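You operate a simulated robot arm through the tools that you are given. There is no shell and no other tool.

The job below is to be done with a simulated robot arm. You get a single attempt, and the scene is never put back.

TASK
Set the tray's red-label lamp base in the holder and coat its top from the orange pot.
Fine: use the blue brush, put it back in its dish and close the pot. Set down upright: blue brush. A coat counts when it lies all over at full strength: go over it till it gets no stronger.

It is judged by the outcome, as a careful person would: the job done as asked, and still so three seconds after it is handed in. It fails if anything else is knocked over, pushed out of place, dropped, spilled or broken.

THE ROBOT
A 7-joint arm with a two-finger parallel gripper, fixed in place. Base frame: the origin is at the foot of the arm, x ahead of it, y to its left, z up; the work surface is at about z = 0.86. Units: m, degrees, N and s.
Its first joint turns from -149.0 to 149.0 degrees. Payload 3.5 kg.
The TCP is the grasp point between the finger pads, 0.023 m short of the fingertips. In the tool frame z runs along the fingers and y along their closing line. The gripper opens to 0.094 m. The fingers are 0.038 m wide and 0.01 m thick; the gripper's body (0.054 by 0.096 m) begins 0.039 m behind the TCP.
Orientation is that of the tool frame in the base frame, as a unit quaternion [x, y, z, w]. With the fingers straight down and closing along the base's y, the tool's x points along the base's -x, its y along +y and its z along -z.

THE INTERFACE
- The arm moves only by the tool send_rows. Its argument "deltas" is a list of rows, each a list of 3 entries, a list of its own where there are three numbers: the turn, a rotation vector about the tool's x, y, z in degrees, then the shift along the tool's x, y, z in mm, then the gripper command, from -1 (shut) to 1 (fully open), values between in proportion. In form: [[[ax, ay, az], [tx, ty, tz], hand], ...]. A call has 1 to 20 rows; each row shifts and turns the commanded pose from where the row before left it, along the tool's axes as they then stand. Each row takes 0.2 s and may step no farther than 0.05 m and 8.6 degrees from the row before; otherwise, or with a gripper value out of range, the whole call is refused. Where a pose cannot be reached the arm comes as near as it can. A force on the tool above 90 N (or 10 N above the force at the start of the call, whichever is more), or a blocked arm, ends the call early, and 0.2 s more pass. Each finger travels about 0.153 m/s and halts on what it meets, pressing with about 29 N; the grip force reading is that of the motor and also rises with nothing between the fingers. The clock runs only during rows and for 0.2 s after the last one: add rows that do not move to give the fingers time. It gives the time, the measured TCP pose, the force on the tool (base axes), the opening and the grip force at its end, in the units of the frame above (readings bear some noise), with the torque about the TCP (base axes, N m) and any sound that the robot's microphone picked up.
- Cameras (640 x 400 px; columns grow to the right, rows downward): "scene" is fixed at [0.2217, -0.5014, 1.4976]; the picture's right is [0.71, -0.70, 0.00], its down [-0.27, -0.27, -0.93] and it looks along [0.65, 0.66, -0.38] (base axes); focal length 322 px, centre (320, 200). "wrist" rides on the gripper at [0.086, 0.016, -0.075] in the tool frame; the picture's right is [-0.18, 0.98, 0.00], its down [-0.58, -0.11, -0.81] and it looks along [-0.79, -0.15, 0.59] (tool axes); focal length 243 px, centre (320, 200). There is no depth. A picture from a camera that has moved, and an enlarged one, comes with that camera's place and axes in the base frame and with its lens. The place of the scene camera against the robot may be out by one fixed shift of up to 0.012 m in any direction.
- grab_frame(camera): a new picture of that camera. No time passes.
- zoom(camera, box): a new picture of the part [left, top, right, bottom] of that camera's present view, enlarged. No time passes.
- finish_job(): hands the job in; it is judged then, once.

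Places have to be worked out from the pictures, the camera data and where the tool is seen. Open the gripper and draw the arm clear of the work before you hand the job in, unless the task says otherwise.

The tools are called after "Call:" as name(argument=value, ...) on one line, values as JSON. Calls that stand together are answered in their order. send_rows: Moves the arm, as the interface text tells. Its arguments: {"type":"object","properties":{"deltas":{"type":"array"}},"required":["deltas"]} The other tools are called the same way: grab_frame (camera) takes a picture; zoom (camera, box) takes an enlarged picture of a part of a camera's view; finish_job () hands the job in.

At the start:

```text
time: 0.0
tool_pos: [0.8149, 0.7343, 1.1947]
tool_rot: [0.0, 1.0, 0.0, 0.0]
force: [-0.3, 1.0, -1.4]
wrist_torque: [0.02, 0.01, 0.01]
opening: 0.094
grip_force: 0.0
```

scene: 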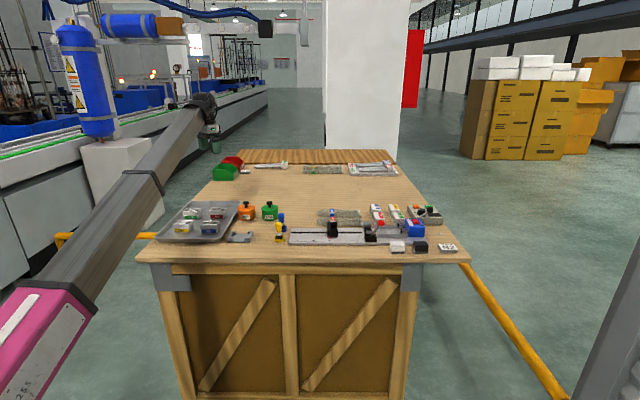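
wrist: 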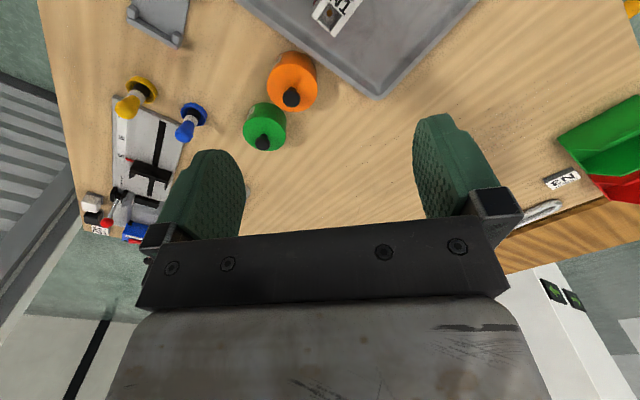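

The pictures show a table with a tray of blocks, orange and green pots, two brushes in dishes, a rail/vice and other parts. I will look closer at each area before moving.

Call:
zoom(camera="scene", box=[150, 190, 300, 255])

Call:
zoom(camera="scene", box=[270, 190, 470, 260])

Call:
zoom(camera="wrist", box=[60, 0, 330, 240])

Call:
zoom(camera="scene", box=[200, 145, 410, 205])

```text
4.27 times, centred on (225, 222) of scene
camera zoom: at [0.2217, -0.5014, 1.4976], right [0.71, -0.7, 0.0], down [-0.27, -0.27, -0.93], along [0.65, 0.66, -0.38], focal length 1375 px, centre (725, 104)
```

zoom: 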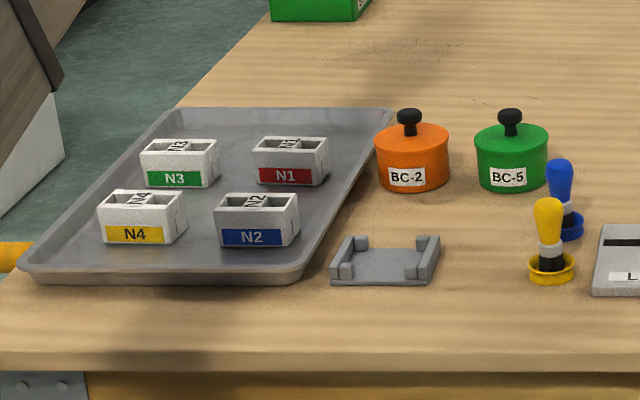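

```text
3.20 times, centred on (370, 225) of scene
camera zoom: at [0.2217, -0.5014, 1.4976], right [0.71, -0.7, 0.0], down [-0.27, -0.27, -0.93], along [0.65, 0.66, -0.38], focal length 1031 px, centre (160, 120)
```

zoom: 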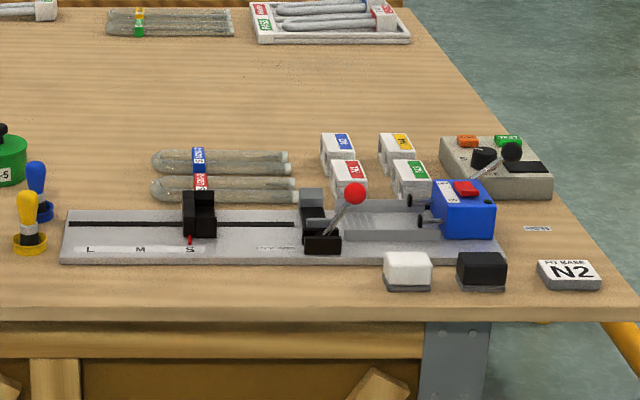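

```text
1.67 times, centred on (195, 120) of wrist
camera zoom: at [0.7286, 0.751, 1.2687], right [0.18, 0.98, 0.0], down [0.58, -0.11, 0.81], along [0.79, -0.15, -0.59], focal length 404 px, centre (528, 333)
```

zoom: 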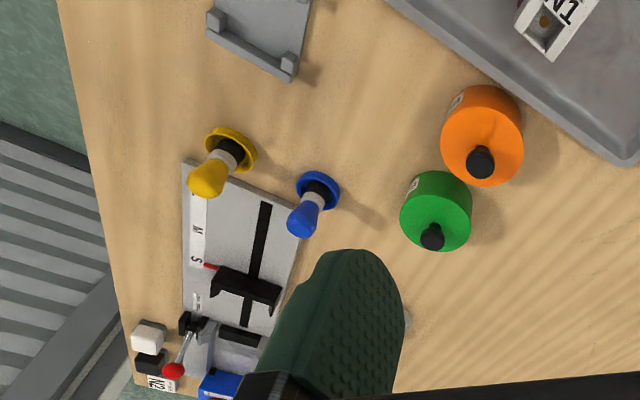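

```text
3.05 times, centred on (305, 175) of scene
camera zoom: at [0.2217, -0.5014, 1.4976], right [0.71, -0.7, 0.0], down [-0.27, -0.27, -0.93], along [0.65, 0.66, -0.38], focal length 982 px, centre (366, 276)
```

zoom: 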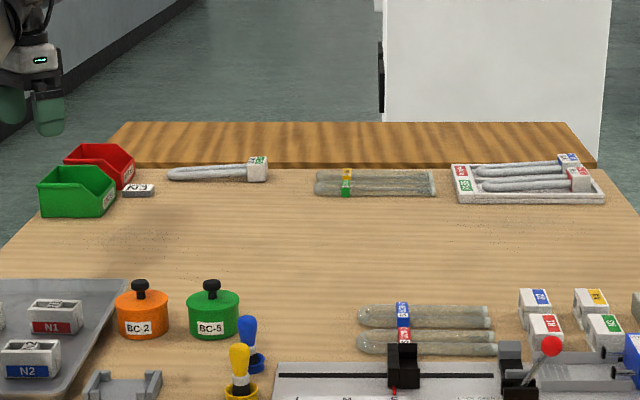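

Distances by two cameras agree: red-label N1 block near (0.84, 0.78), orange pot near (0.91, 0.69), blue brush near (0.96, 0.47), grey holder near (0.80, 0.55); the table runs at 45° to the base. I first turn the tool 45° at height so that the fingers close across the block's short side, and look.

Call:
send_rows(deltas=[[[0, 0, 7.5], [0, 0, 0], 1], [[0, 0, 7.5], [0, 0, 0], 1], [[0, 0, 7.5], [0, 0, 0], 1], [[0, 0, 7.5], [0, 0, 0], 1], [[0, 0, 7.5], [0, 0, 0], 1], [[0, 0, 7.5], [0, 0, 0], 1], [[0, 0, 0], [0, 0, 0], 1], [[0, 0, 0], [0, 0, 0], 1]])

Call:
grab_frame(camera="wrist")

Call:
grab_frame(camera="scene")

```text
time: 1.8
tool_pos: [0.8147, 0.7344, 1.1937]
tool_rot: [0.382, 0.924, -0.001, -0.001]
force: [0.0, 0.7, -0.5]
wrist_torque: [0.01, -0.01, 0.0]
opening: 0.0944
grip_force: 0.1
```

```text
taken
camera wrist: at [0.7653, 0.8072, 1.2689], right [0.83, 0.56, 0.0], down [0.33, -0.49, 0.81], along [0.46, -0.67, -0.59], focal length 243 px, centre (320, 200)
```

wrist: 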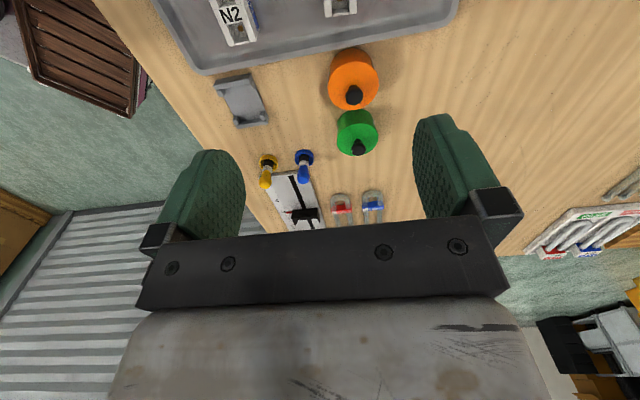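

```text
taken
```

scene: 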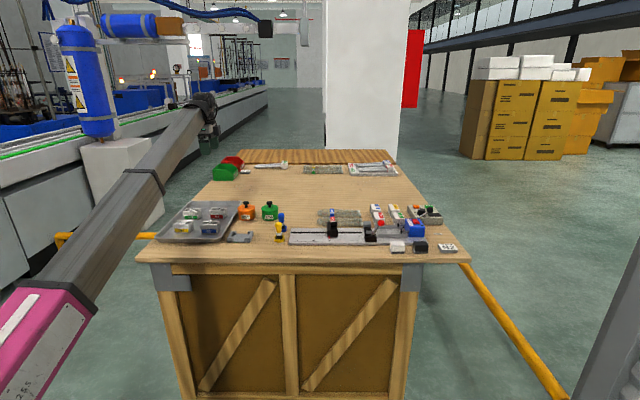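

The turn went cleanly. I shift the tool to the table's left at this height to see the tray and block from near above.

Call:
send_rows(deltas=[[[0, 0, 0], [40, -10, 0], 1], [[0, 0, 0], [40, -10, 0], 1], [[0, 0, 0], [40, -10, 0], 1], [[0, 0, 0], [30, -10, 0], 1], [[0, 0, 0], [0, 0, 0], 1], [[0, 0, 0], [0, 0, 0], 1]])

Call:
grab_frame(camera="wrist")

```text
time: 3.2
tool_pos: [0.6803, 0.8123, 1.195]
tool_rot: [0.382, 0.924, 0.0, 0.0]
force: [-0.4, 0.2, -0.1]
wrist_torque: [0.0, 0.03, -0.02]
opening: 0.0941
grip_force: 0.0
```

```text
taken
camera wrist: at [0.6308, 0.8848, 1.27], right [0.82, 0.57, 0.0], down [0.33, -0.49, 0.81], along [0.46, -0.67, -0.59], focal length 243 px, centre (320, 200)
```

wrist: 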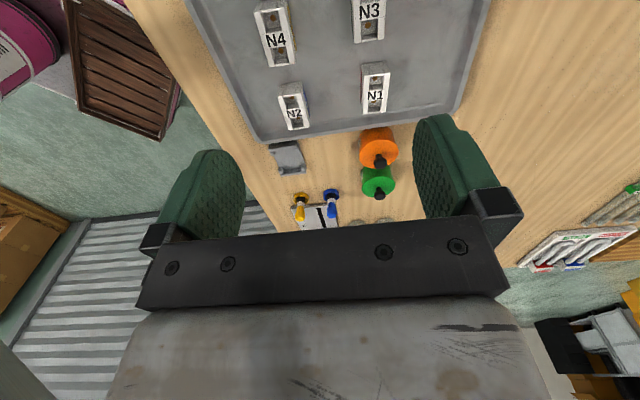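

The tray blocks and their numbers are visible from above. I enlarge the block and the holder for measuring.

Call:
zoom(camera="wrist", box=[240, 0, 440, 125])

Call:
zoom(camera="wrist", box=[250, 110, 410, 230])

```text
3.20 times, centred on (340, 62) of wrist
camera zoom: at [0.6308, 0.8848, 1.27], right [0.82, 0.57, 0.0], down [0.33, -0.49, 0.81], along [0.46, -0.67, -0.59], focal length 776 px, centre (256, 640)
```

zoom: 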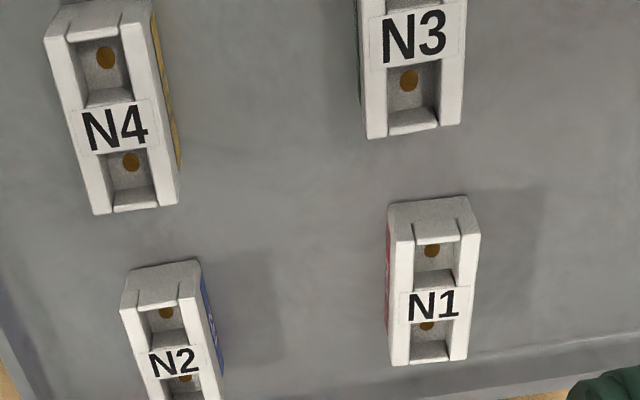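

```text
3.33 times, centred on (330, 170) of wrist
camera zoom: at [0.6308, 0.8848, 1.27], right [0.82, 0.57, 0.0], down [0.33, -0.49, 0.81], along [0.46, -0.67, -0.59], focal length 809 px, centre (287, 300)
```

zoom: 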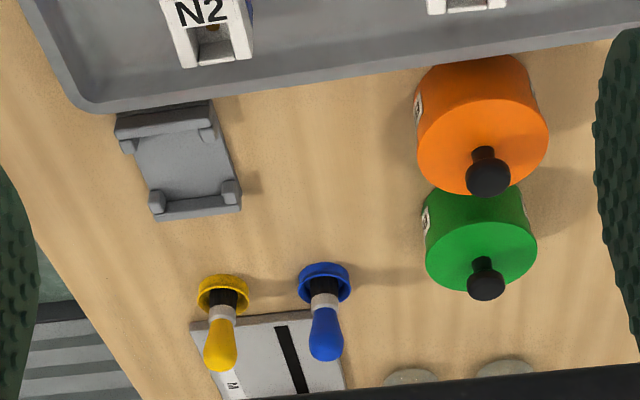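

I judge N1's top centre at about (0.818, 0.764) and the holder at about (0.79, 0.526), both lying close to the table's 45° line. I move above the block at about z = 1.07 to test reach and look again.

Call:
send_rows(deltas=[[[0, 0, 0], [-33, 16, 20], 1], [[0, 0, 0], [-33, 16, 30], 1], [[0, 0, 0], [-33, 16, 40], 1], [[0, 0, 0], [-32.5, 15.6, 30], 1], [[0, 0, 0], [0, 0, 0], 1], [[0, 0, 0], [0, 0, 0], 1]])

Call:
grab_frame(camera="wrist")

Call:
zoom(camera="scene", box=[150, 170, 310, 260])

```text
refused: row 3 steps farther than a row can; nothing moved
```

```text
taken
camera wrist: at [0.6308, 0.8848, 1.27], right [0.82, 0.57, 0.0], down [0.33, -0.49, 0.81], along [0.46, -0.67, -0.59], focal length 243 px, centre (320, 200)
```

wrist: 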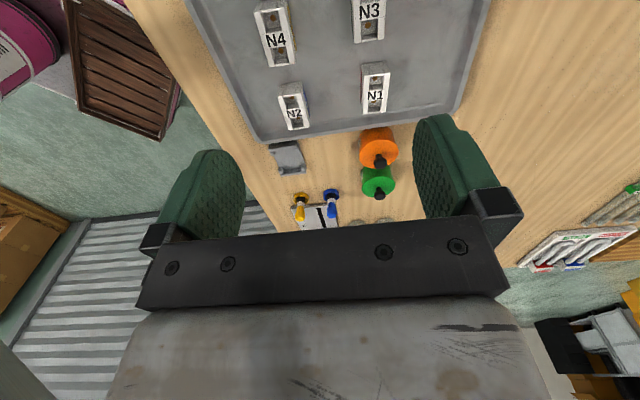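

```text
4.00 times, centred on (230, 215) of scene
camera zoom: at [0.2217, -0.5014, 1.4976], right [0.71, -0.7, 0.0], down [-0.27, -0.27, -0.93], along [0.65, 0.66, -0.38], focal length 1289 px, centre (680, 140)
```

zoom: 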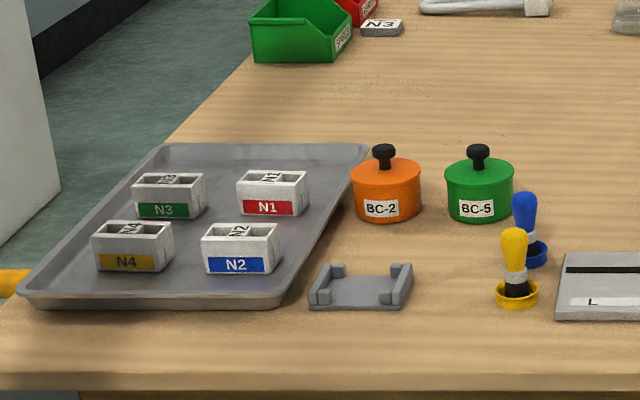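

That call was refused for one row being over 50 mm, and nothing moved. I repeat it with smaller steps.

Call:
send_rows(deltas=[[[0, 0, 0], [-26, 13, 15], 1], [[0, 0, 0], [-26, 13, 25], 1], [[0, 0, 0], [-26, 13, 25], 1], [[0, 0, 0], [-26, 12.6, 25], 1], [[0, 0, 0], [-27.5, 12, 25], 1], [[0, 0, 0], [0, 0, 0], 1], [[0, 0, 0], [0, 0, 0], 1]])

Call:
grab_frame(camera="wrist")

Call:
zoom(camera="scene", box=[150, 170, 310, 260])

```text
time: 4.8
tool_pos: [0.8174, 0.7636, 1.0812]
tool_rot: [0.383, 0.924, 0.0, 0.0]
force: [-0.5, -0.3, -0.7]
wrist_torque: [-0.02, 0.0, 0.0]
opening: 0.0938
grip_force: 0.0
```

```text
taken
camera wrist: at [0.7682, 0.8352, 1.1556], right [0.82, 0.57, 0.0], down [0.33, -0.49, 0.81], along [0.46, -0.67, -0.59], focal length 243 px, centre (320, 200)
```

wrist: 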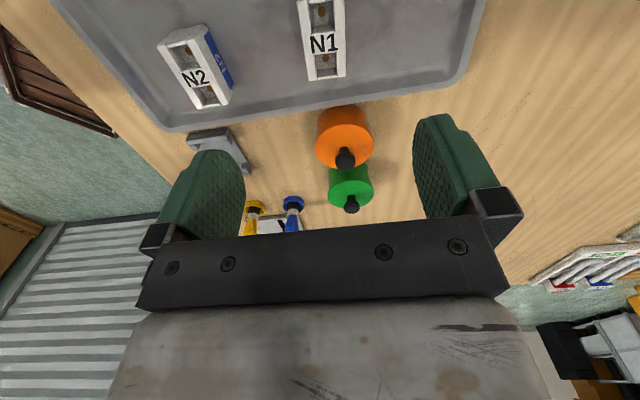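

```text
4.00 times, centred on (230, 215) of scene
camera zoom: at [0.2217, -0.5014, 1.4976], right [0.71, -0.7, 0.0], down [-0.27, -0.27, -0.93], along [0.65, 0.66, -0.38], focal length 1289 px, centre (680, 140)
```

zoom: 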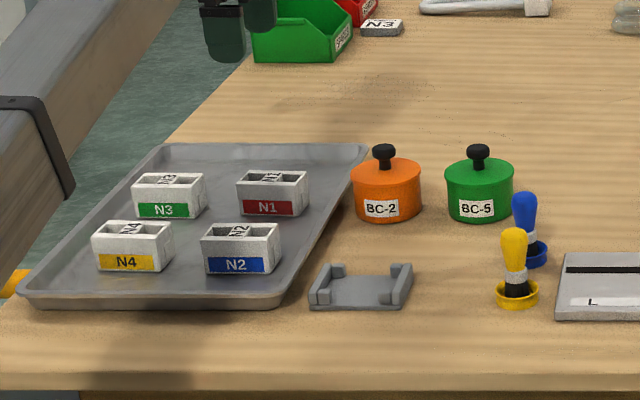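

Reach is fine at this distance. I enlarge the wrist view to get the block's exact position and angle.

Call:
zoom(camera="wrist", box=[270, 0, 390, 90])

Call:
zoom(camera="wrist", box=[180, 90, 400, 230])

```text
4.44 times, centred on (330, 45) of wrist
camera zoom: at [0.7682, 0.8352, 1.1556], right [0.82, 0.57, 0.0], down [0.33, -0.49, 0.81], along [0.46, -0.67, -0.59], focal length 1078 px, centre (276, 889)
```

zoom: 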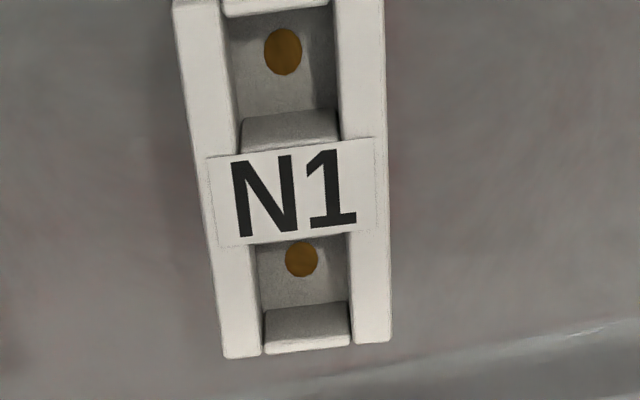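

```text
2.86 times, centred on (290, 160) of wrist
camera zoom: at [0.7682, 0.8352, 1.1556], right [0.82, 0.57, 0.0], down [0.33, -0.49, 0.81], along [0.46, -0.67, -0.59], focal length 693 px, centre (406, 314)
```

zoom: 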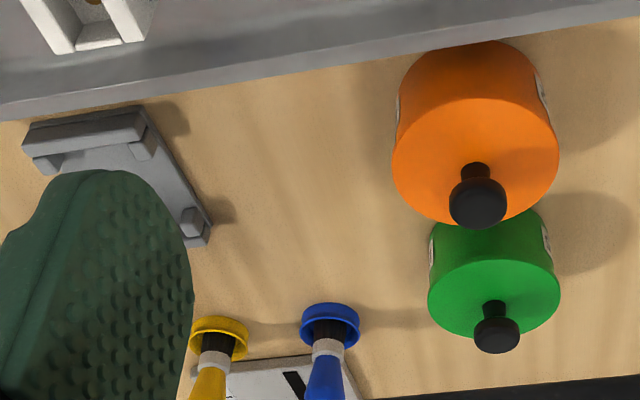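

The block's long side lies about 5° clockwise of the tool, centre about (0.8255, 0.759), top at about z = 0.90. I turn 5°, shift over it and lower to z ≈ 0.96 for a check.

Call:
send_rows(deltas=[[[0, 0, 5], [0, 0, 0], 1], [[0, 0, 0], [-4, 1.6, 30], 1], [[0, 0, 0], [-4.7, 1.6, 30], 1], [[0, 0, 0], [0, 0, 30], 1], [[0, 0, 0], [0, 0, 30], 1], [[0, 0, 0], [0, 0, 0], 1], [[0, 0, 0], [0, 0, 0], 1]])

Call:
grab_frame(camera="wrist")

Call:
zoom(camera="scene", box=[170, 180, 280, 250])

```text
time: 6.4
tool_pos: [0.826, 0.7598, 0.9596]
tool_rot: [0.422, 0.906, -0.001, 0.0]
force: [0.2, -0.3, -0.2]
wrist_torque: [-0.03, -0.04, -0.03]
opening: 0.0941
grip_force: 0.0
```

```text
taken
camera wrist: at [0.7824, 0.8363, 1.0338], right [0.87, 0.49, 0.0], down [0.29, -0.52, 0.81], along [0.4, -0.7, -0.59], focal length 243 px, centre (320, 200)
```

wrist: 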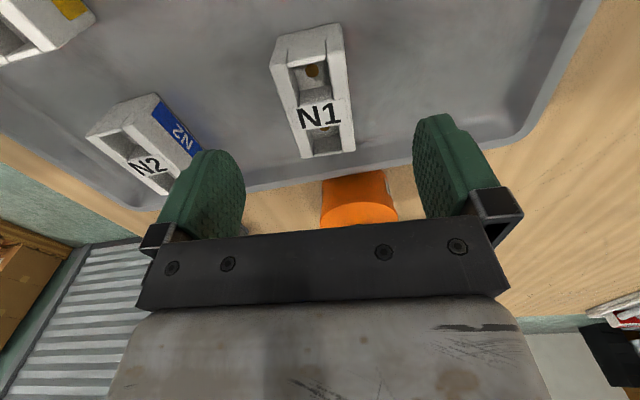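

```text
5.71 times, centred on (225, 215) of scene
camera zoom: at [0.2217, -0.5014, 1.4976], right [0.71, -0.7, 0.0], down [-0.27, -0.27, -0.93], along [0.65, 0.66, -0.38], focal length 1842 px, centre (863, 114)
```

zoom: 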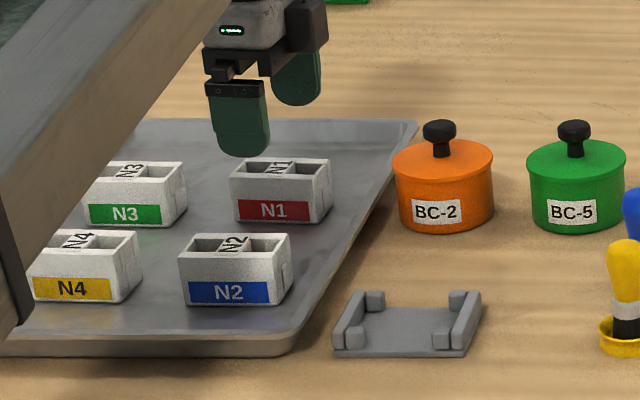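

The fingers straddle N1's line. By projection the tool axis meets the block top at pixel (320, 110); I enlarge to check against the block's outline.

Call:
zoom(camera="wrist", box=[240, 10, 400, 170])

```text
2.50 times, centred on (320, 90) of wrist
camera zoom: at [0.7824, 0.8363, 1.0338], right [0.87, 0.49, 0.0], down [0.29, -0.52, 0.81], along [0.4, -0.7, -0.59], focal length 606 px, centre (320, 475)
```

zoom: 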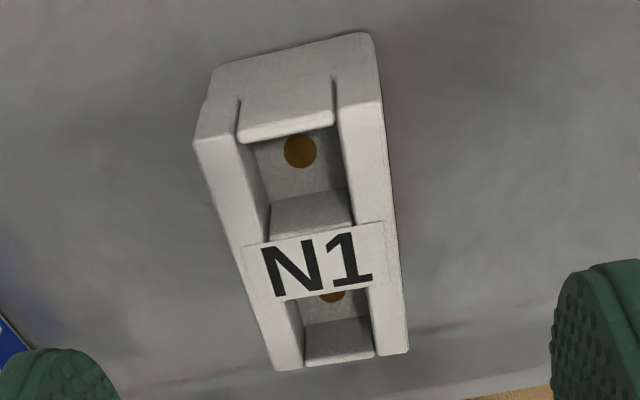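

The block measures about 68 × 39 × 35 mm, centred within 2 mm of the tool and well aligned. I descend to TCP z ≈ 0.898 and close the fingers.

Call:
send_rows(deltas=[[[0, 0, 0], [-2, -0.7, 20], 1], [[0, 0, 0], [0, 0, 20], 1], [[0, 0, 0], [0, 0, 21], 1], [[0, 0, 0], [0, 0, 0], 1], [[0, 0, 0], [0, 0, 0], -1], [[0, 0, 0], [0, 0, 0], -1], [[0, 0, 0], [0, 0, 0], -1]])

Call:
zoom(camera="scene", box=[170, 180, 280, 250])

Call:
grab_frame(camera="wrist")

```text
time: 8.0
tool_pos: [0.8277, 0.7594, 0.8987]
tool_rot: [0.423, 0.906, 0.0, 0.0]
force: [1.1, 0.5, 1.4]
wrist_torque: [0.07, -0.02, 0.0]
opening: 0.0396
grip_force: 28.9
```

```text
5.71 times, centred on (225, 215) of scene
camera zoom: at [0.2217, -0.5014, 1.4976], right [0.71, -0.7, 0.0], down [-0.27, -0.27, -0.93], along [0.65, 0.66, -0.38], focal length 1842 px, centre (863, 114)
```

zoom: 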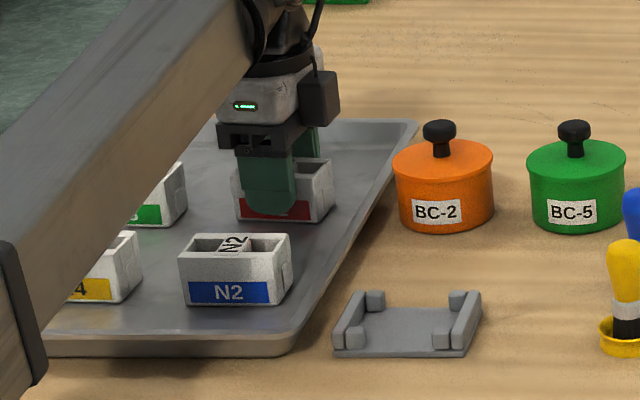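

```text
taken
camera wrist: at [0.7845, 0.8354, 0.9735], right [0.87, 0.49, 0.0], down [0.29, -0.52, 0.81], along [0.4, -0.7, -0.59], focal length 243 px, centre (320, 200)
```

wrist: 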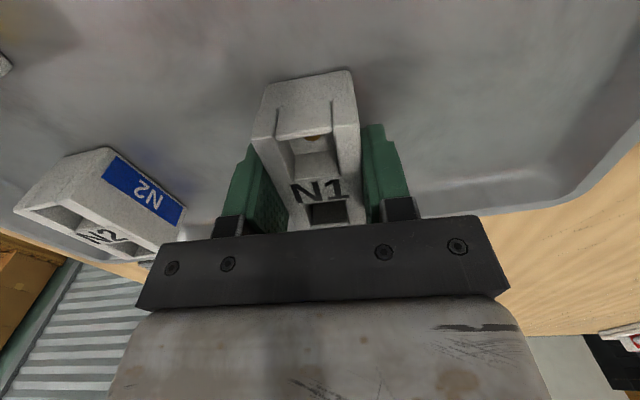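

The block is held at 39.6 mm opening with full grip force. I lift it straight up and carry it to above the holder at z ≈ 1.06.

Call:
send_rows(deltas=[[[0, 0, 0], [0, 0, -15], -1], [[0, 0, 0], [0, 0, -35], -1], [[0, 0, 0], [0, 0, -40], -1], [[0, 0, 0], [0, 0, -40], -1], [[0, 0, 0], [0, 0, -30], -1], [[0, 0, 0], [-25, -30, 0], -1], [[0, 0, 0], [-25, -30, 0], -1], [[0, 0, 0], [-25, -30, 0], -1], [[0, 0, 0], [-25, -30, 0], -1], [[0, 0, 0], [-27, -30, 0], -1], [[0, 0, 0], [-27, -29, 0], -1], [[0, 0, 0], [0, 0, 0], -1], [[0, 0, 0], [0, 0, 0], -1]])

Call:
grab_frame(camera="wrist")

Call:
zoom(camera="scene", box=[150, 170, 310, 260])

```text
time: 10.8
tool_pos: [0.7894, 0.5229, 1.0563]
tool_rot: [0.423, 0.906, 0.0, 0.0]
force: [0.0, 0.4, -0.6]
wrist_torque: [-0.03, -0.01, 0.01]
opening: 0.0394
grip_force: 28.8
```

```text
taken
camera wrist: at [0.7462, 0.6002, 1.1311], right [0.87, 0.49, 0.0], down [0.29, -0.52, 0.81], along [0.4, -0.7, -0.59], focal length 243 px, centre (320, 200)
```

wrist: 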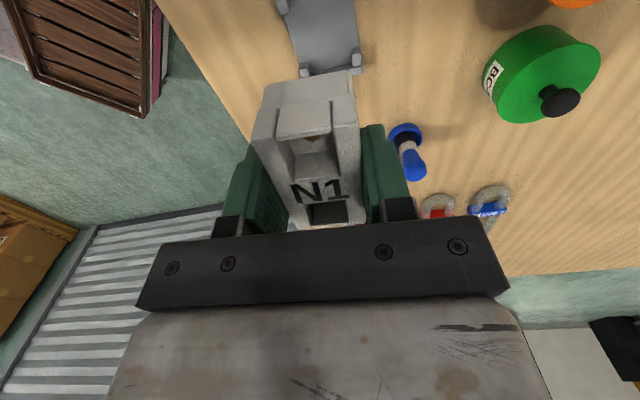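

```text
4.00 times, centred on (230, 215) of scene
camera zoom: at [0.2217, -0.5014, 1.4976], right [0.71, -0.7, 0.0], down [-0.27, -0.27, -0.93], along [0.65, 0.66, -0.38], focal length 1289 px, centre (680, 140)
```

zoom: 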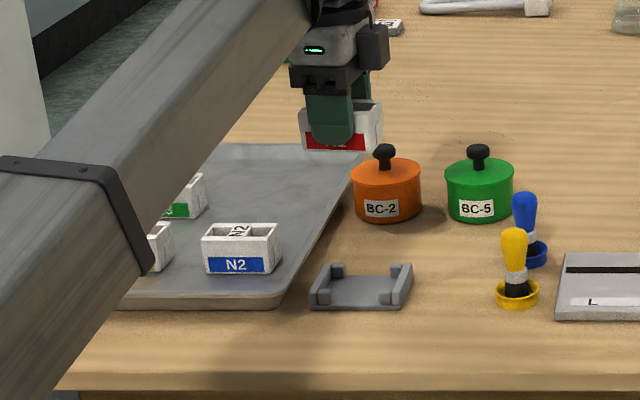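

The holder sits partly out of the top of the wrist view. I back the tool 70 mm to the table's left to see all of it.

Call:
send_rows(deltas=[[[0, 0, 0], [35, 0, 0], -1], [[0, 0, 0], [35, 0, 0], -1], [[0, 0, 0], [0, 0, 0], -1], [[0, 0, 0], [0, 0, 0], -1]])

Call:
zoom(camera="wrist", box=[240, 0, 400, 100])

Call:
grab_frame(camera="wrist")

```text
time: 11.8
tool_pos: [0.7447, 0.5785, 1.0576]
tool_rot: [0.422, 0.906, 0.0, 0.001]
force: [-0.1, 0.0, -0.1]
wrist_torque: [0.01, 0.02, 0.0]
opening: 0.0398
grip_force: 28.7
```

```text
4.00 times, centred on (320, 50) of wrist
camera zoom: at [0.7023, 0.6546, 1.1321], right [0.87, 0.49, 0.0], down [0.29, -0.52, 0.81], along [0.4, -0.7, -0.59], focal length 970 px, centre (320, 800)
```

zoom: 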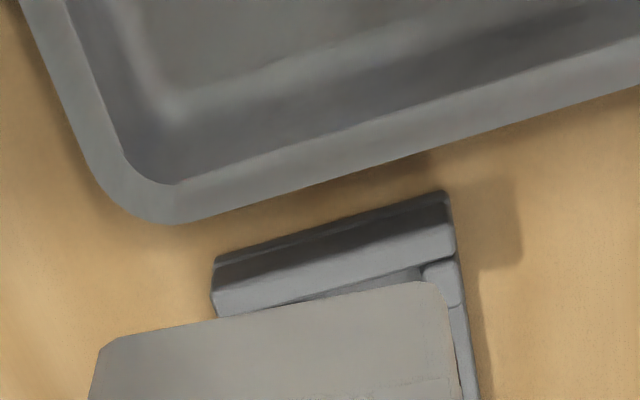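

```text
taken
camera wrist: at [0.7023, 0.6546, 1.1321], right [0.87, 0.49, 0.0], down [0.29, -0.52, 0.81], along [0.4, -0.7, -0.59], focal length 243 px, centre (320, 200)
```

wrist: 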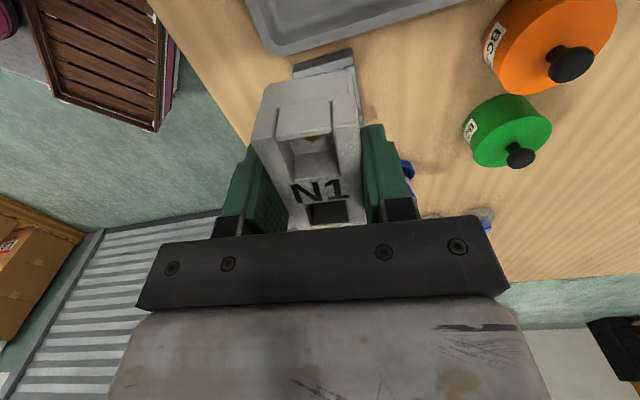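

The held block hides the holder. I move toward the table's near edge so the holder appears beside the block.

Call:
send_rows(deltas=[[[0, 0, 0], [-10, -30, -10], -1], [[0, 0, 0], [-10, -30, -20], -1], [[0, 0, 0], [0, -30, -20], -1], [[0, 0, 0], [0, 0, 0], -1], [[0, 0, 0], [0, 0, 0], -1]])

Call:
zoom(camera="wrist", box=[340, 0, 540, 125])

Call:
grab_frame(camera="wrist")

```text
time: 13.0
tool_pos: [0.6881, 0.5053, 1.1059]
tool_rot: [0.423, 0.906, 0.0, 0.0]
force: [-0.6, 0.4, -0.9]
wrist_torque: [0.0, -0.03, -0.01]
opening: 0.0396
grip_force: 28.8
```

```text
3.20 times, centred on (440, 62) of wrist
camera zoom: at [0.6461, 0.5821, 1.1812], right [0.87, 0.49, 0.0], down [0.29, -0.52, 0.81], along [0.4, -0.7, -0.59], focal length 776 px, centre (-64, 640)
```

zoom: 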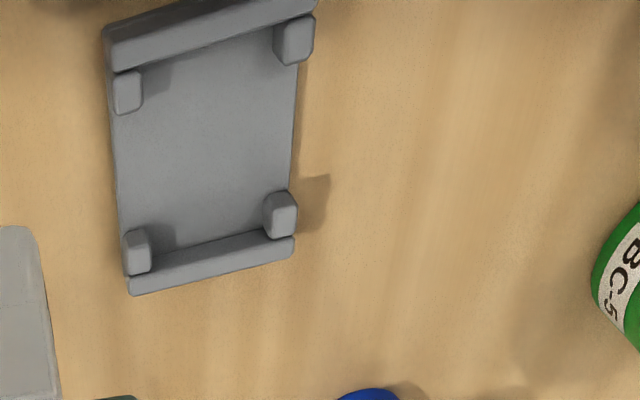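

```text
taken
camera wrist: at [0.6461, 0.5821, 1.1812], right [0.87, 0.49, 0.0], down [0.29, -0.52, 0.81], along [0.4, -0.7, -0.59], focal length 243 px, centre (320, 200)
```

wrist: 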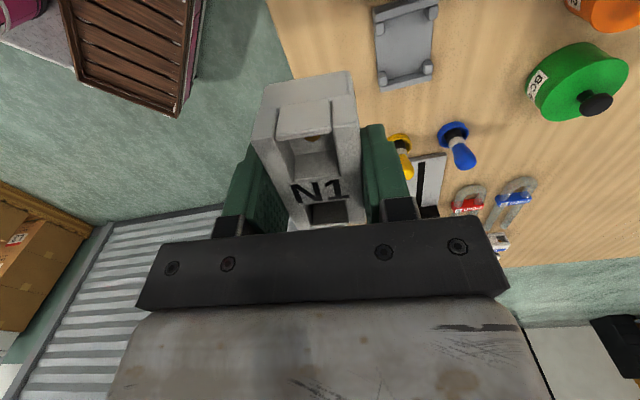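

The whole holder is visible now: turned about 4.6° from the tool, centre near (0.789, 0.525). The fit is close, so I enlarge it further for exact corners.

Call:
zoom(camera="wrist", box=[365, 0, 445, 50])

Call:
zoom(camera="wrist", box=[365, 46, 445, 96])

Call:
zoom(camera="wrist", box=[245, 60, 375, 240])

```text
8.00 times, centred on (405, 25) of wrist
camera zoom: at [0.6461, 0.5821, 1.1812], right [0.87, 0.49, 0.0], down [0.29, -0.52, 0.81], along [0.4, -0.7, -0.59], focal length 1941 px, centre (-360, 1600)
```

zoom: 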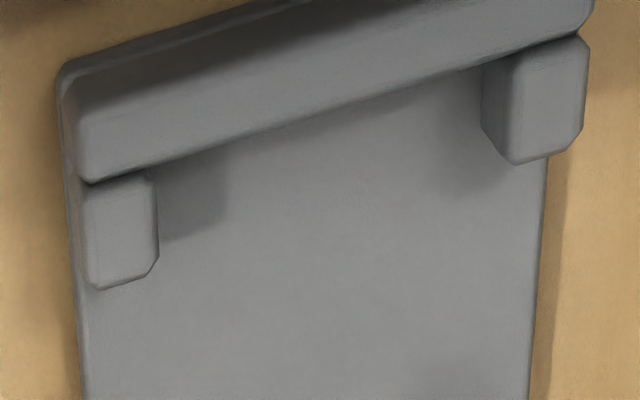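

```text
8.00 times, centred on (405, 71) of wrist
camera zoom: at [0.6461, 0.5821, 1.1812], right [0.87, 0.49, 0.0], down [0.29, -0.52, 0.81], along [0.4, -0.7, -0.59], focal length 1941 px, centre (-360, 1232)
```

zoom: 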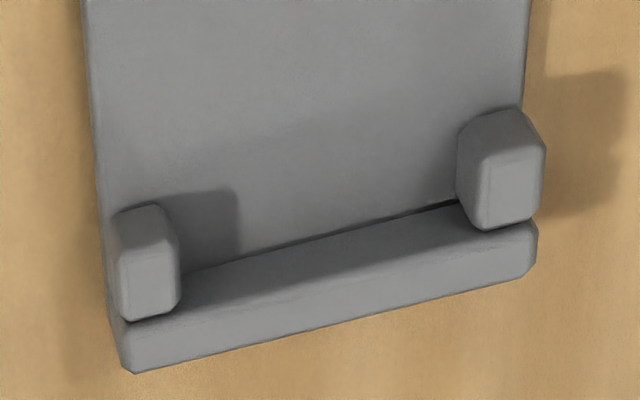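

```text
2.22 times, centred on (310, 150) of wrist
camera zoom: at [0.6461, 0.5821, 1.1812], right [0.87, 0.49, 0.0], down [0.29, -0.52, 0.81], along [0.4, -0.7, -0.59], focal length 539 px, centre (342, 311)
```

zoom: 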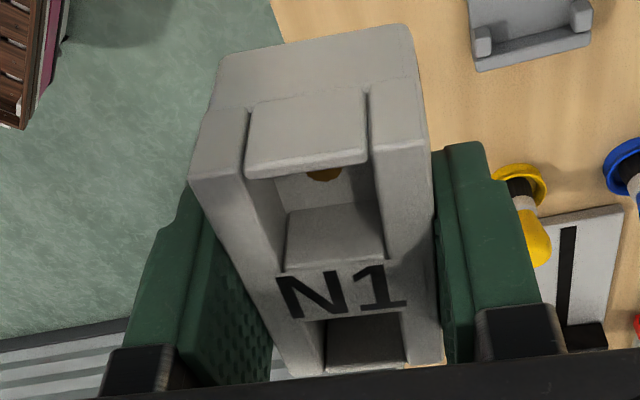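

From the enlargements the holder's pocket is about 72 × 45 mm against the block's 68 × 39.5 mm, with its centre 51.7 mm right and 90.6 mm forward of the tool, turned 4.5°. I move there, turn, and come down to just above the pocket.

Call:
send_rows(deltas=[[[0, 0, 0], [-17, 30, 0], -1], [[0, 0, 0], [-17, 30, 0], -1], [[0, 0, 0], [-17.7, 30.6, 0], -1], [[0, 0, -4.5], [0, 0, 0], -1], [[0, 0, 0], [1.3, 0, 40], -1], [[0, 0, 0], [0, 0, 40], -1], [[0, 0, 0], [0, 0, 40], -1], [[0, 0, 0], [0, 0, 40], -1], [[0, 0, 0], [0, 0, 20], -1], [[0, 0, 0], [0, 0, 0], -1], [[0, 0, 0], [0, 0, 0], -1]])

Call:
zoom(camera="scene", box=[200, 200, 280, 250])

Call:
grab_frame(camera="wrist")

```text
time: 15.4
tool_pos: [0.7903, 0.5243, 0.9292]
tool_rot: [0.387, 0.922, 0.001, 0.0]
force: [-0.2, 0.1, -1.9]
wrist_torque: [-0.02, -0.03, 0.0]
opening: 0.0395
grip_force: 29.1
```

```text
8.00 times, centred on (240, 225) of scene
camera zoom: at [0.2217, -0.5014, 1.4976], right [0.71, -0.7, 0.0], down [-0.27, -0.27, -0.93], along [0.65, 0.66, -0.38], focal length 2578 px, centre (960, 0)
```

zoom: 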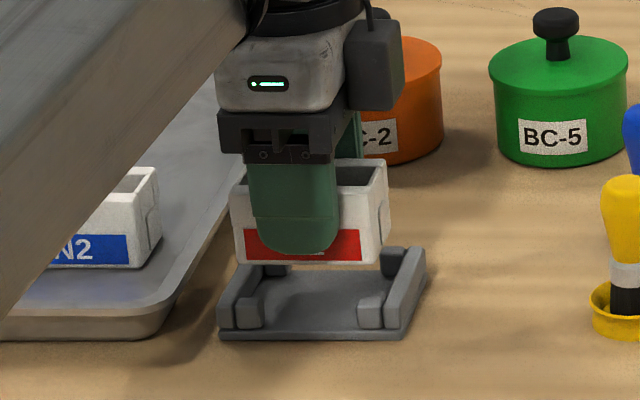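

```text
taken
camera wrist: at [0.7421, 0.5977, 1.0038], right [0.83, 0.56, 0.0], down [0.33, -0.49, 0.81], along [0.45, -0.67, -0.59], focal length 243 px, centre (320, 200)
```

wrist: 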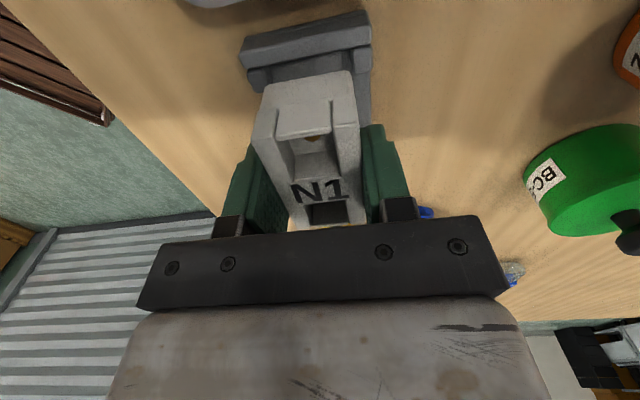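

In both views the block hangs just over the pocket. I enlarge the wrist view to compare the block's left end with the holder's left wall before the last descent.

Call:
zoom(camera="wrist", box=[230, 0, 390, 120])

Call:
zoom(camera="scene", box=[224, 218, 256, 244])

```text
3.33 times, centred on (310, 60) of wrist
camera zoom: at [0.7421, 0.5977, 1.0038], right [0.83, 0.56, 0.0], down [0.33, -0.49, 0.81], along [0.45, -0.67, -0.59], focal length 809 px, centre (353, 667)
```

zoom: 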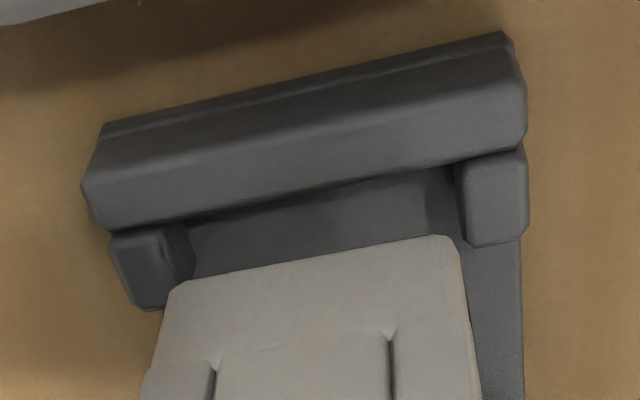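

```text
15.38 times, centred on (240, 231) of scene
camera zoom: at [0.2217, -0.5014, 1.4976], right [0.71, -0.7, 0.0], down [-0.27, -0.27, -0.93], along [0.65, 0.66, -0.38], focal length 4958 px, centre (1551, -277)
```

zoom: 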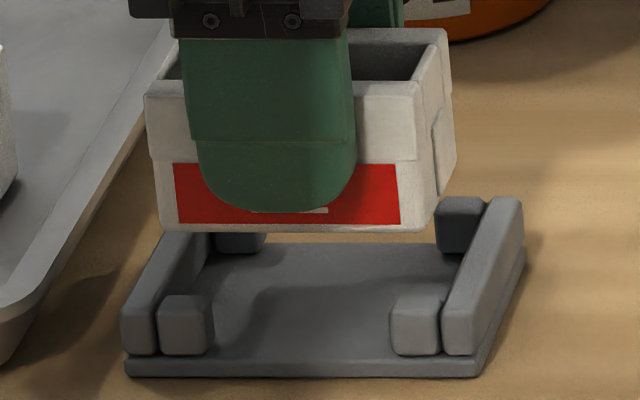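

The pocket centre lies about 1.8 mm to the right of the block; front-to-back and angle agree. I correct that and lower to z ≈ 0.902.

Call:
send_rows(deltas=[[[0, 0, 0], [-1.8, 0, 0], -1], [[0, 0, 0], [0, 0, 8], -1], [[0, 0, 0], [0, 0, 8], -1], [[0, 0, 0], [0, 0, 6], -1], [[0, 0, 0], [0, 0, 5], -1], [[0, 0, 0], [0, 0, 0], -1]])

Call:
zoom(camera="scene", box=[224, 218, 256, 244])

Call:
zoom(camera="wrist", box=[230, 0, 390, 120])

```text
time: 16.8
tool_pos: [0.7915, 0.5243, 0.9014]
tool_rot: [0.387, 0.922, 0.001, -0.001]
force: [-0.4, -0.3, -1.1]
wrist_torque: [0.01, 0.0, -0.01]
opening: 0.0396
grip_force: 29.0
```

```text
15.38 times, centred on (240, 231) of scene
camera zoom: at [0.2217, -0.5014, 1.4976], right [0.71, -0.7, 0.0], down [-0.27, -0.27, -0.93], along [0.65, 0.66, -0.38], focal length 4958 px, centre (1551, -277)
```

zoom: 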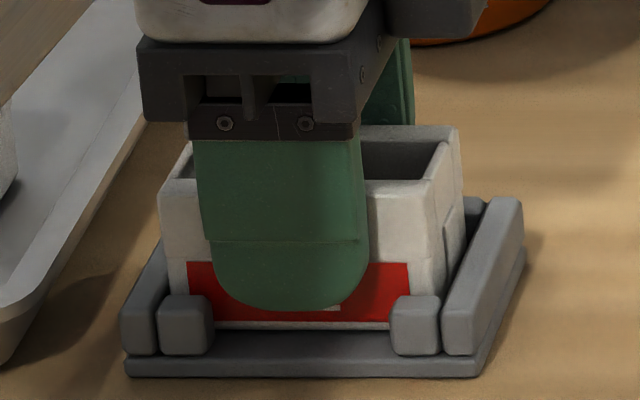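

```text
3.33 times, centred on (310, 60) of wrist
camera zoom: at [0.7423, 0.597, 0.9761], right [0.83, 0.56, 0.0], down [0.33, -0.49, 0.81], along [0.45, -0.67, -0.59], focal length 809 px, centre (353, 667)
```

zoom: 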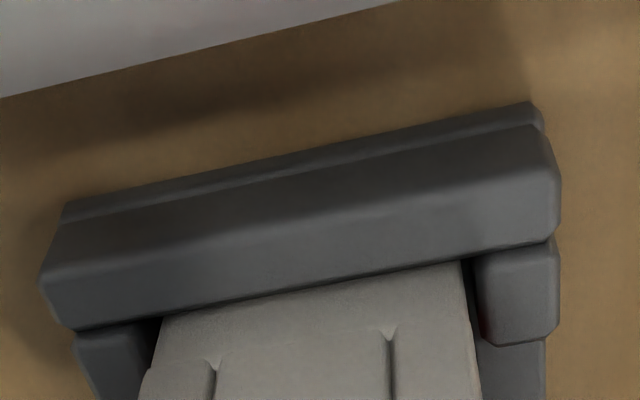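

The block is inside the pocket without touching. I lower the last few millimetres in small steps until it seats.

Call:
send_rows(deltas=[[[0, 0, 0], [0, 0, 1.5], -1], [[0, 0, 0], [0, 0, 1.5], -1], [[0, 0, 0], [0, 0, 0], -1]])

Call:
zoom(camera="scene", box=[224, 218, 256, 244])

```text
time: 17.6
tool_pos: [0.7911, 0.5232, 0.9002]
tool_rot: [0.387, 0.922, 0.0, 0.0]
force: [-1.0, 1.5, 27.7]
wrist_torque: [-0.06, 0.01, 0.0]
opening: 0.0402
grip_force: 29.0
```

```text
15.38 times, centred on (240, 231) of scene
camera zoom: at [0.2217, -0.5014, 1.4976], right [0.71, -0.7, 0.0], down [-0.27, -0.27, -0.93], along [0.65, 0.66, -0.38], focal length 4958 px, centre (1551, -277)
```

zoom: 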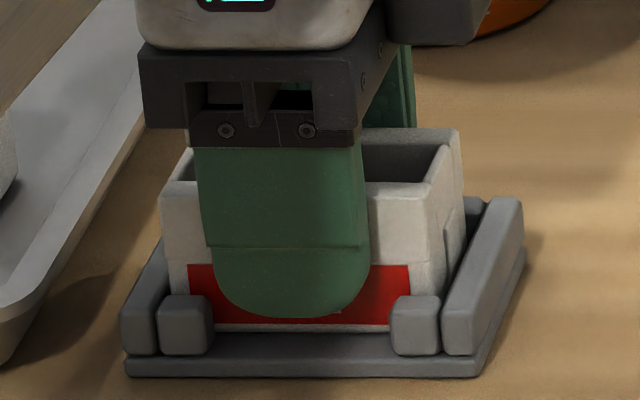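

A 28 N upward force shows the block is seated. I relax the press, open part way and rise.

Call:
send_rows(deltas=[[[0, 0, 0], [0, 0, -1.5], -1], [[0, 0, 0], [0, 0, 0], 0.3], [[0, 0, 0], [0, 0, 0], 0.3], [[0, 0, 0], [0, 0, 0], 0.3], [[0, 0, 0], [0, 0, -30], 0.3], [[0, 0, 0], [0, 0, -40], 0.3], [[0, 0, 0], [0, 0, -40], 0.3], [[0, 0, 0], [0, 0, -40], 1], [[0, 0, 0], [0, 0, -20], 1], [[0, 0, 0], [0, 0, 0], 1]])

Call:
zoom(camera="scene", box=[224, 218, 256, 244])

Call:
grab_frame(camera="wrist")

```text
time: 19.8
tool_pos: [0.7908, 0.5223, 1.0703]
tool_rot: [0.387, 0.922, 0.0, -0.001]
force: [-0.3, -0.6, 0.2]
wrist_torque: [-0.03, 0.0, 0.03]
opening: 0.094
grip_force: 0.0
```

```text
15.38 times, centred on (240, 231) of scene
camera zoom: at [0.2217, -0.5014, 1.4976], right [0.71, -0.7, 0.0], down [-0.27, -0.27, -0.93], along [0.65, 0.66, -0.38], focal length 4958 px, centre (1551, -277)
```

zoom: 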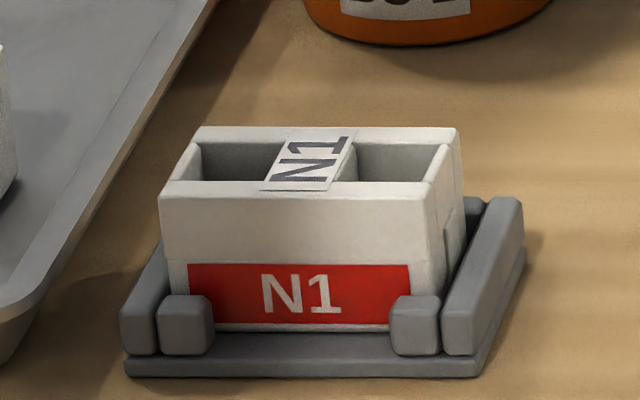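

```text
taken
camera wrist: at [0.7419, 0.5956, 1.1441], right [0.83, 0.56, 0.0], down [0.33, -0.49, 0.81], along [0.45, -0.67, -0.59], focal length 243 px, centre (320, 200)
```

wrist: 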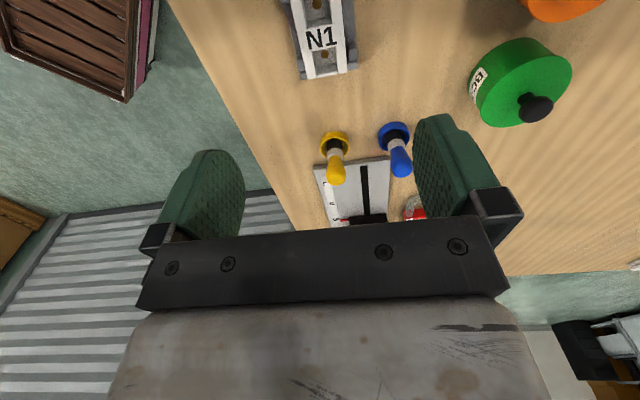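

N1 sits square in the holder with its red label forward. Next I go above the orange pot, near (0.915, 0.675), to measure its lid knob.

Call:
send_rows(deltas=[[[0, 0, 0], [4, 39, 0], 1], [[0, 0, 0], [4, 39, -10], 1], [[0, 0, 0], [4, 39, 0], 1], [[0, 0, 0], [5, 39, 0], 1], [[0, 0, 0], [5, 39, 0], 1], [[0, 0, 0], [0, 0, 0], 1], [[0, 0, 0], [0, 0, 0], 1]])

Call:
grab_frame(camera="wrist")

Call:
zoom(camera="wrist", box=[240, 0, 420, 120])

Call:
zoom(camera="scene", box=[225, 185, 305, 250])

```text
time: 21.4
tool_pos: [0.9131, 0.6771, 1.08]
tool_rot: [0.386, 0.923, 0.001, 0.0]
force: [-0.2, 0.3, -0.4]
wrist_torque: [0.01, 0.0, 0.01]
opening: 0.094
grip_force: 0.0
```

```text
taken
camera wrist: at [0.8644, 0.7489, 1.1548], right [0.83, 0.56, 0.0], down [0.33, -0.49, 0.81], along [0.45, -0.67, -0.59], focal length 243 px, centre (320, 200)
```

wrist: 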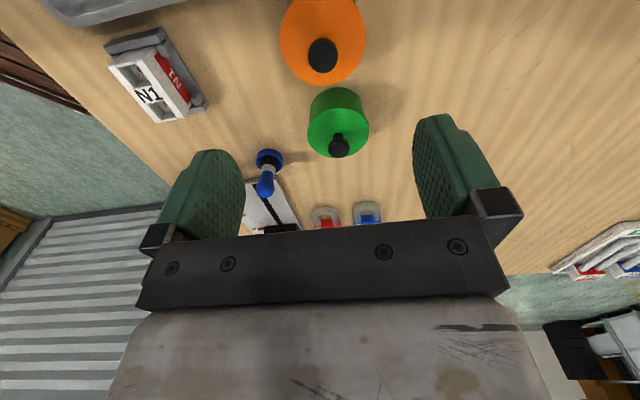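

```text
3.33 times, centred on (330, 60) of wrist
camera zoom: at [0.8644, 0.7489, 1.1548], right [0.83, 0.56, 0.0], down [0.33, -0.49, 0.81], along [0.45, -0.67, -0.59], focal length 809 px, centre (287, 667)
```

zoom: 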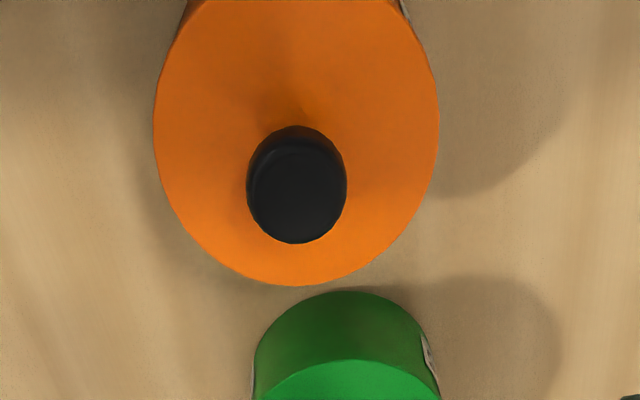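

```text
6.15 times, centred on (265, 218) of scene
camera zoom: at [0.2217, -0.5014, 1.4976], right [0.71, -0.7, 0.0], down [-0.27, -0.27, -0.93], along [0.65, 0.66, -0.38], focal length 1983 px, centre (658, 92)
```

zoom: 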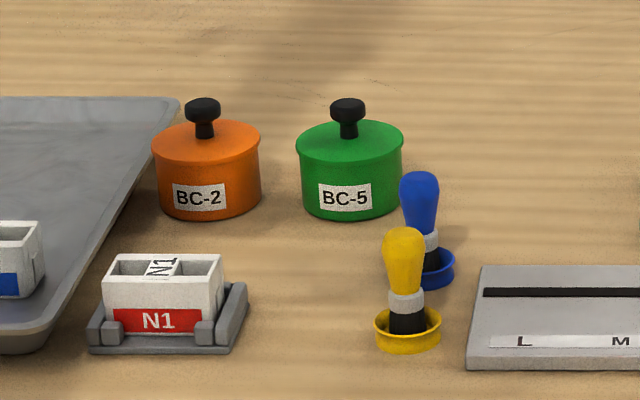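

The knob centre is about 8 mm right and 1.4 mm forward of the tool; knob top at about z = 0.935. I shift over it and lower to z ≈ 0.99 to verify.

Call:
send_rows(deltas=[[[0, 0, 0], [-8.3, 1.4, 30], 1], [[0, 0, 0], [0, 0, 30], 1], [[0, 0, 0], [0, 0, 30], 1], [[0, 0, 0], [0, 0, 0], 1], [[0, 0, 0], [0, 0, 0], 1]])

Call:
zoom(camera="wrist", box=[220, 20, 420, 180])

Call:
zoom(camera="scene", box=[215, 170, 295, 235])

```text
time: 22.6
tool_pos: [0.923, 0.6706, 0.9906]
tool_rot: [0.387, 0.922, 0.0, 0.0]
force: [0.1, -0.7, -0.8]
wrist_torque: [0.0, -0.02, 0.0]
opening: 0.094
grip_force: 0.1
```

```text
2.50 times, centred on (320, 100) of wrist
camera zoom: at [0.8737, 0.7433, 1.0649], right [0.83, 0.56, 0.0], down [0.33, -0.49, 0.81], along [0.45, -0.67, -0.59], focal length 606 px, centre (320, 450)
```

zoom: 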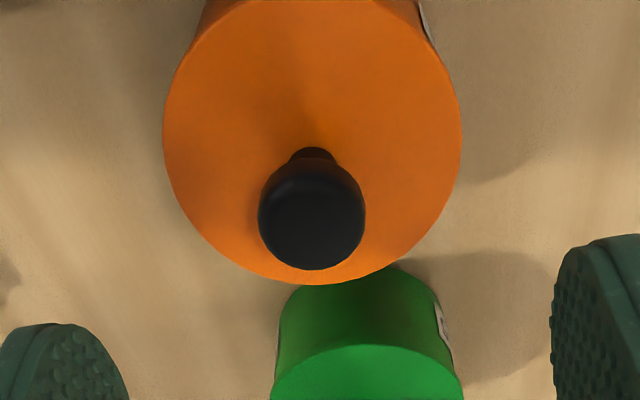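

```text
6.15 times, centred on (255, 202) of scene
camera zoom: at [0.2217, -0.5014, 1.4976], right [0.71, -0.7, 0.0], down [-0.27, -0.27, -0.93], along [0.65, 0.66, -0.38], focal length 1983 px, centre (720, 185)
```

zoom: 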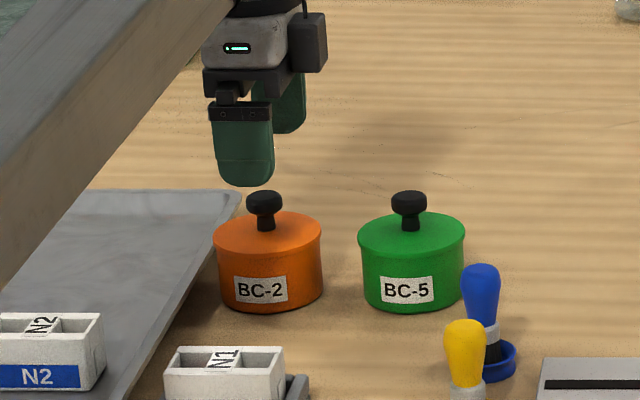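

The knob is within 2 mm of the tool axis, head at about z = 0.93. I lower to TCP z ≈ 0.934 and close on it.

Call:
send_rows(deltas=[[[0, 0, 0], [1, -1.2, 20], 1], [[0, 0, 0], [0, 0, 20], 1], [[0, 0, 0], [0, 0, 16], 1], [[0, 0, 0], [0, 0, 0], 1], [[0, 0, 0], [0, 0, 0], -1], [[0, 0, 0], [0, 0, 0], -1], [[0, 0, 0], [0, 0, 0], -1], [[0, 0, 0], [0, 0, 0], -1]])

Call:
zoom(camera="scene", box=[215, 170, 295, 235])

Call:
grab_frame(camera="wrist")

```text
time: 24.4
tool_pos: [0.9193, 0.6717, 0.933]
tool_rot: [0.387, 0.922, 0.0, 0.0]
force: [-0.5, -0.1, 2.5]
wrist_torque: [-0.08, 0.04, -0.01]
opening: 0.0247
grip_force: 29.4
heard: snap
```

```text
6.15 times, centred on (255, 202) of scene
camera zoom: at [0.2217, -0.5014, 1.4976], right [0.71, -0.7, 0.0], down [-0.27, -0.27, -0.93], along [0.65, 0.66, -0.38], focal length 1983 px, centre (720, 185)
```

zoom: 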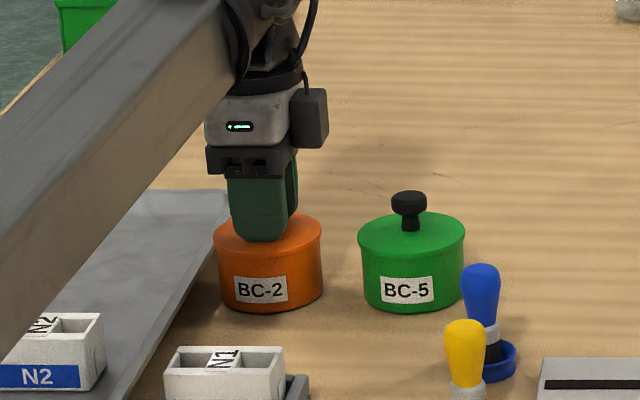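

```text
taken
camera wrist: at [0.8707, 0.7447, 1.009], right [0.83, 0.56, 0.0], down [0.33, -0.49, 0.81], along [0.45, -0.67, -0.59], focal length 243 px, centre (320, 200)
```

wrist: 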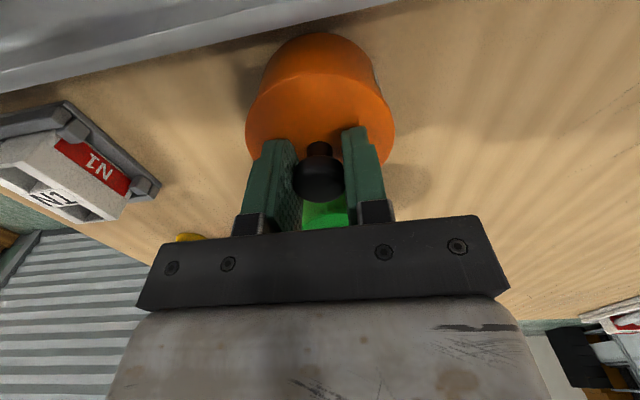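

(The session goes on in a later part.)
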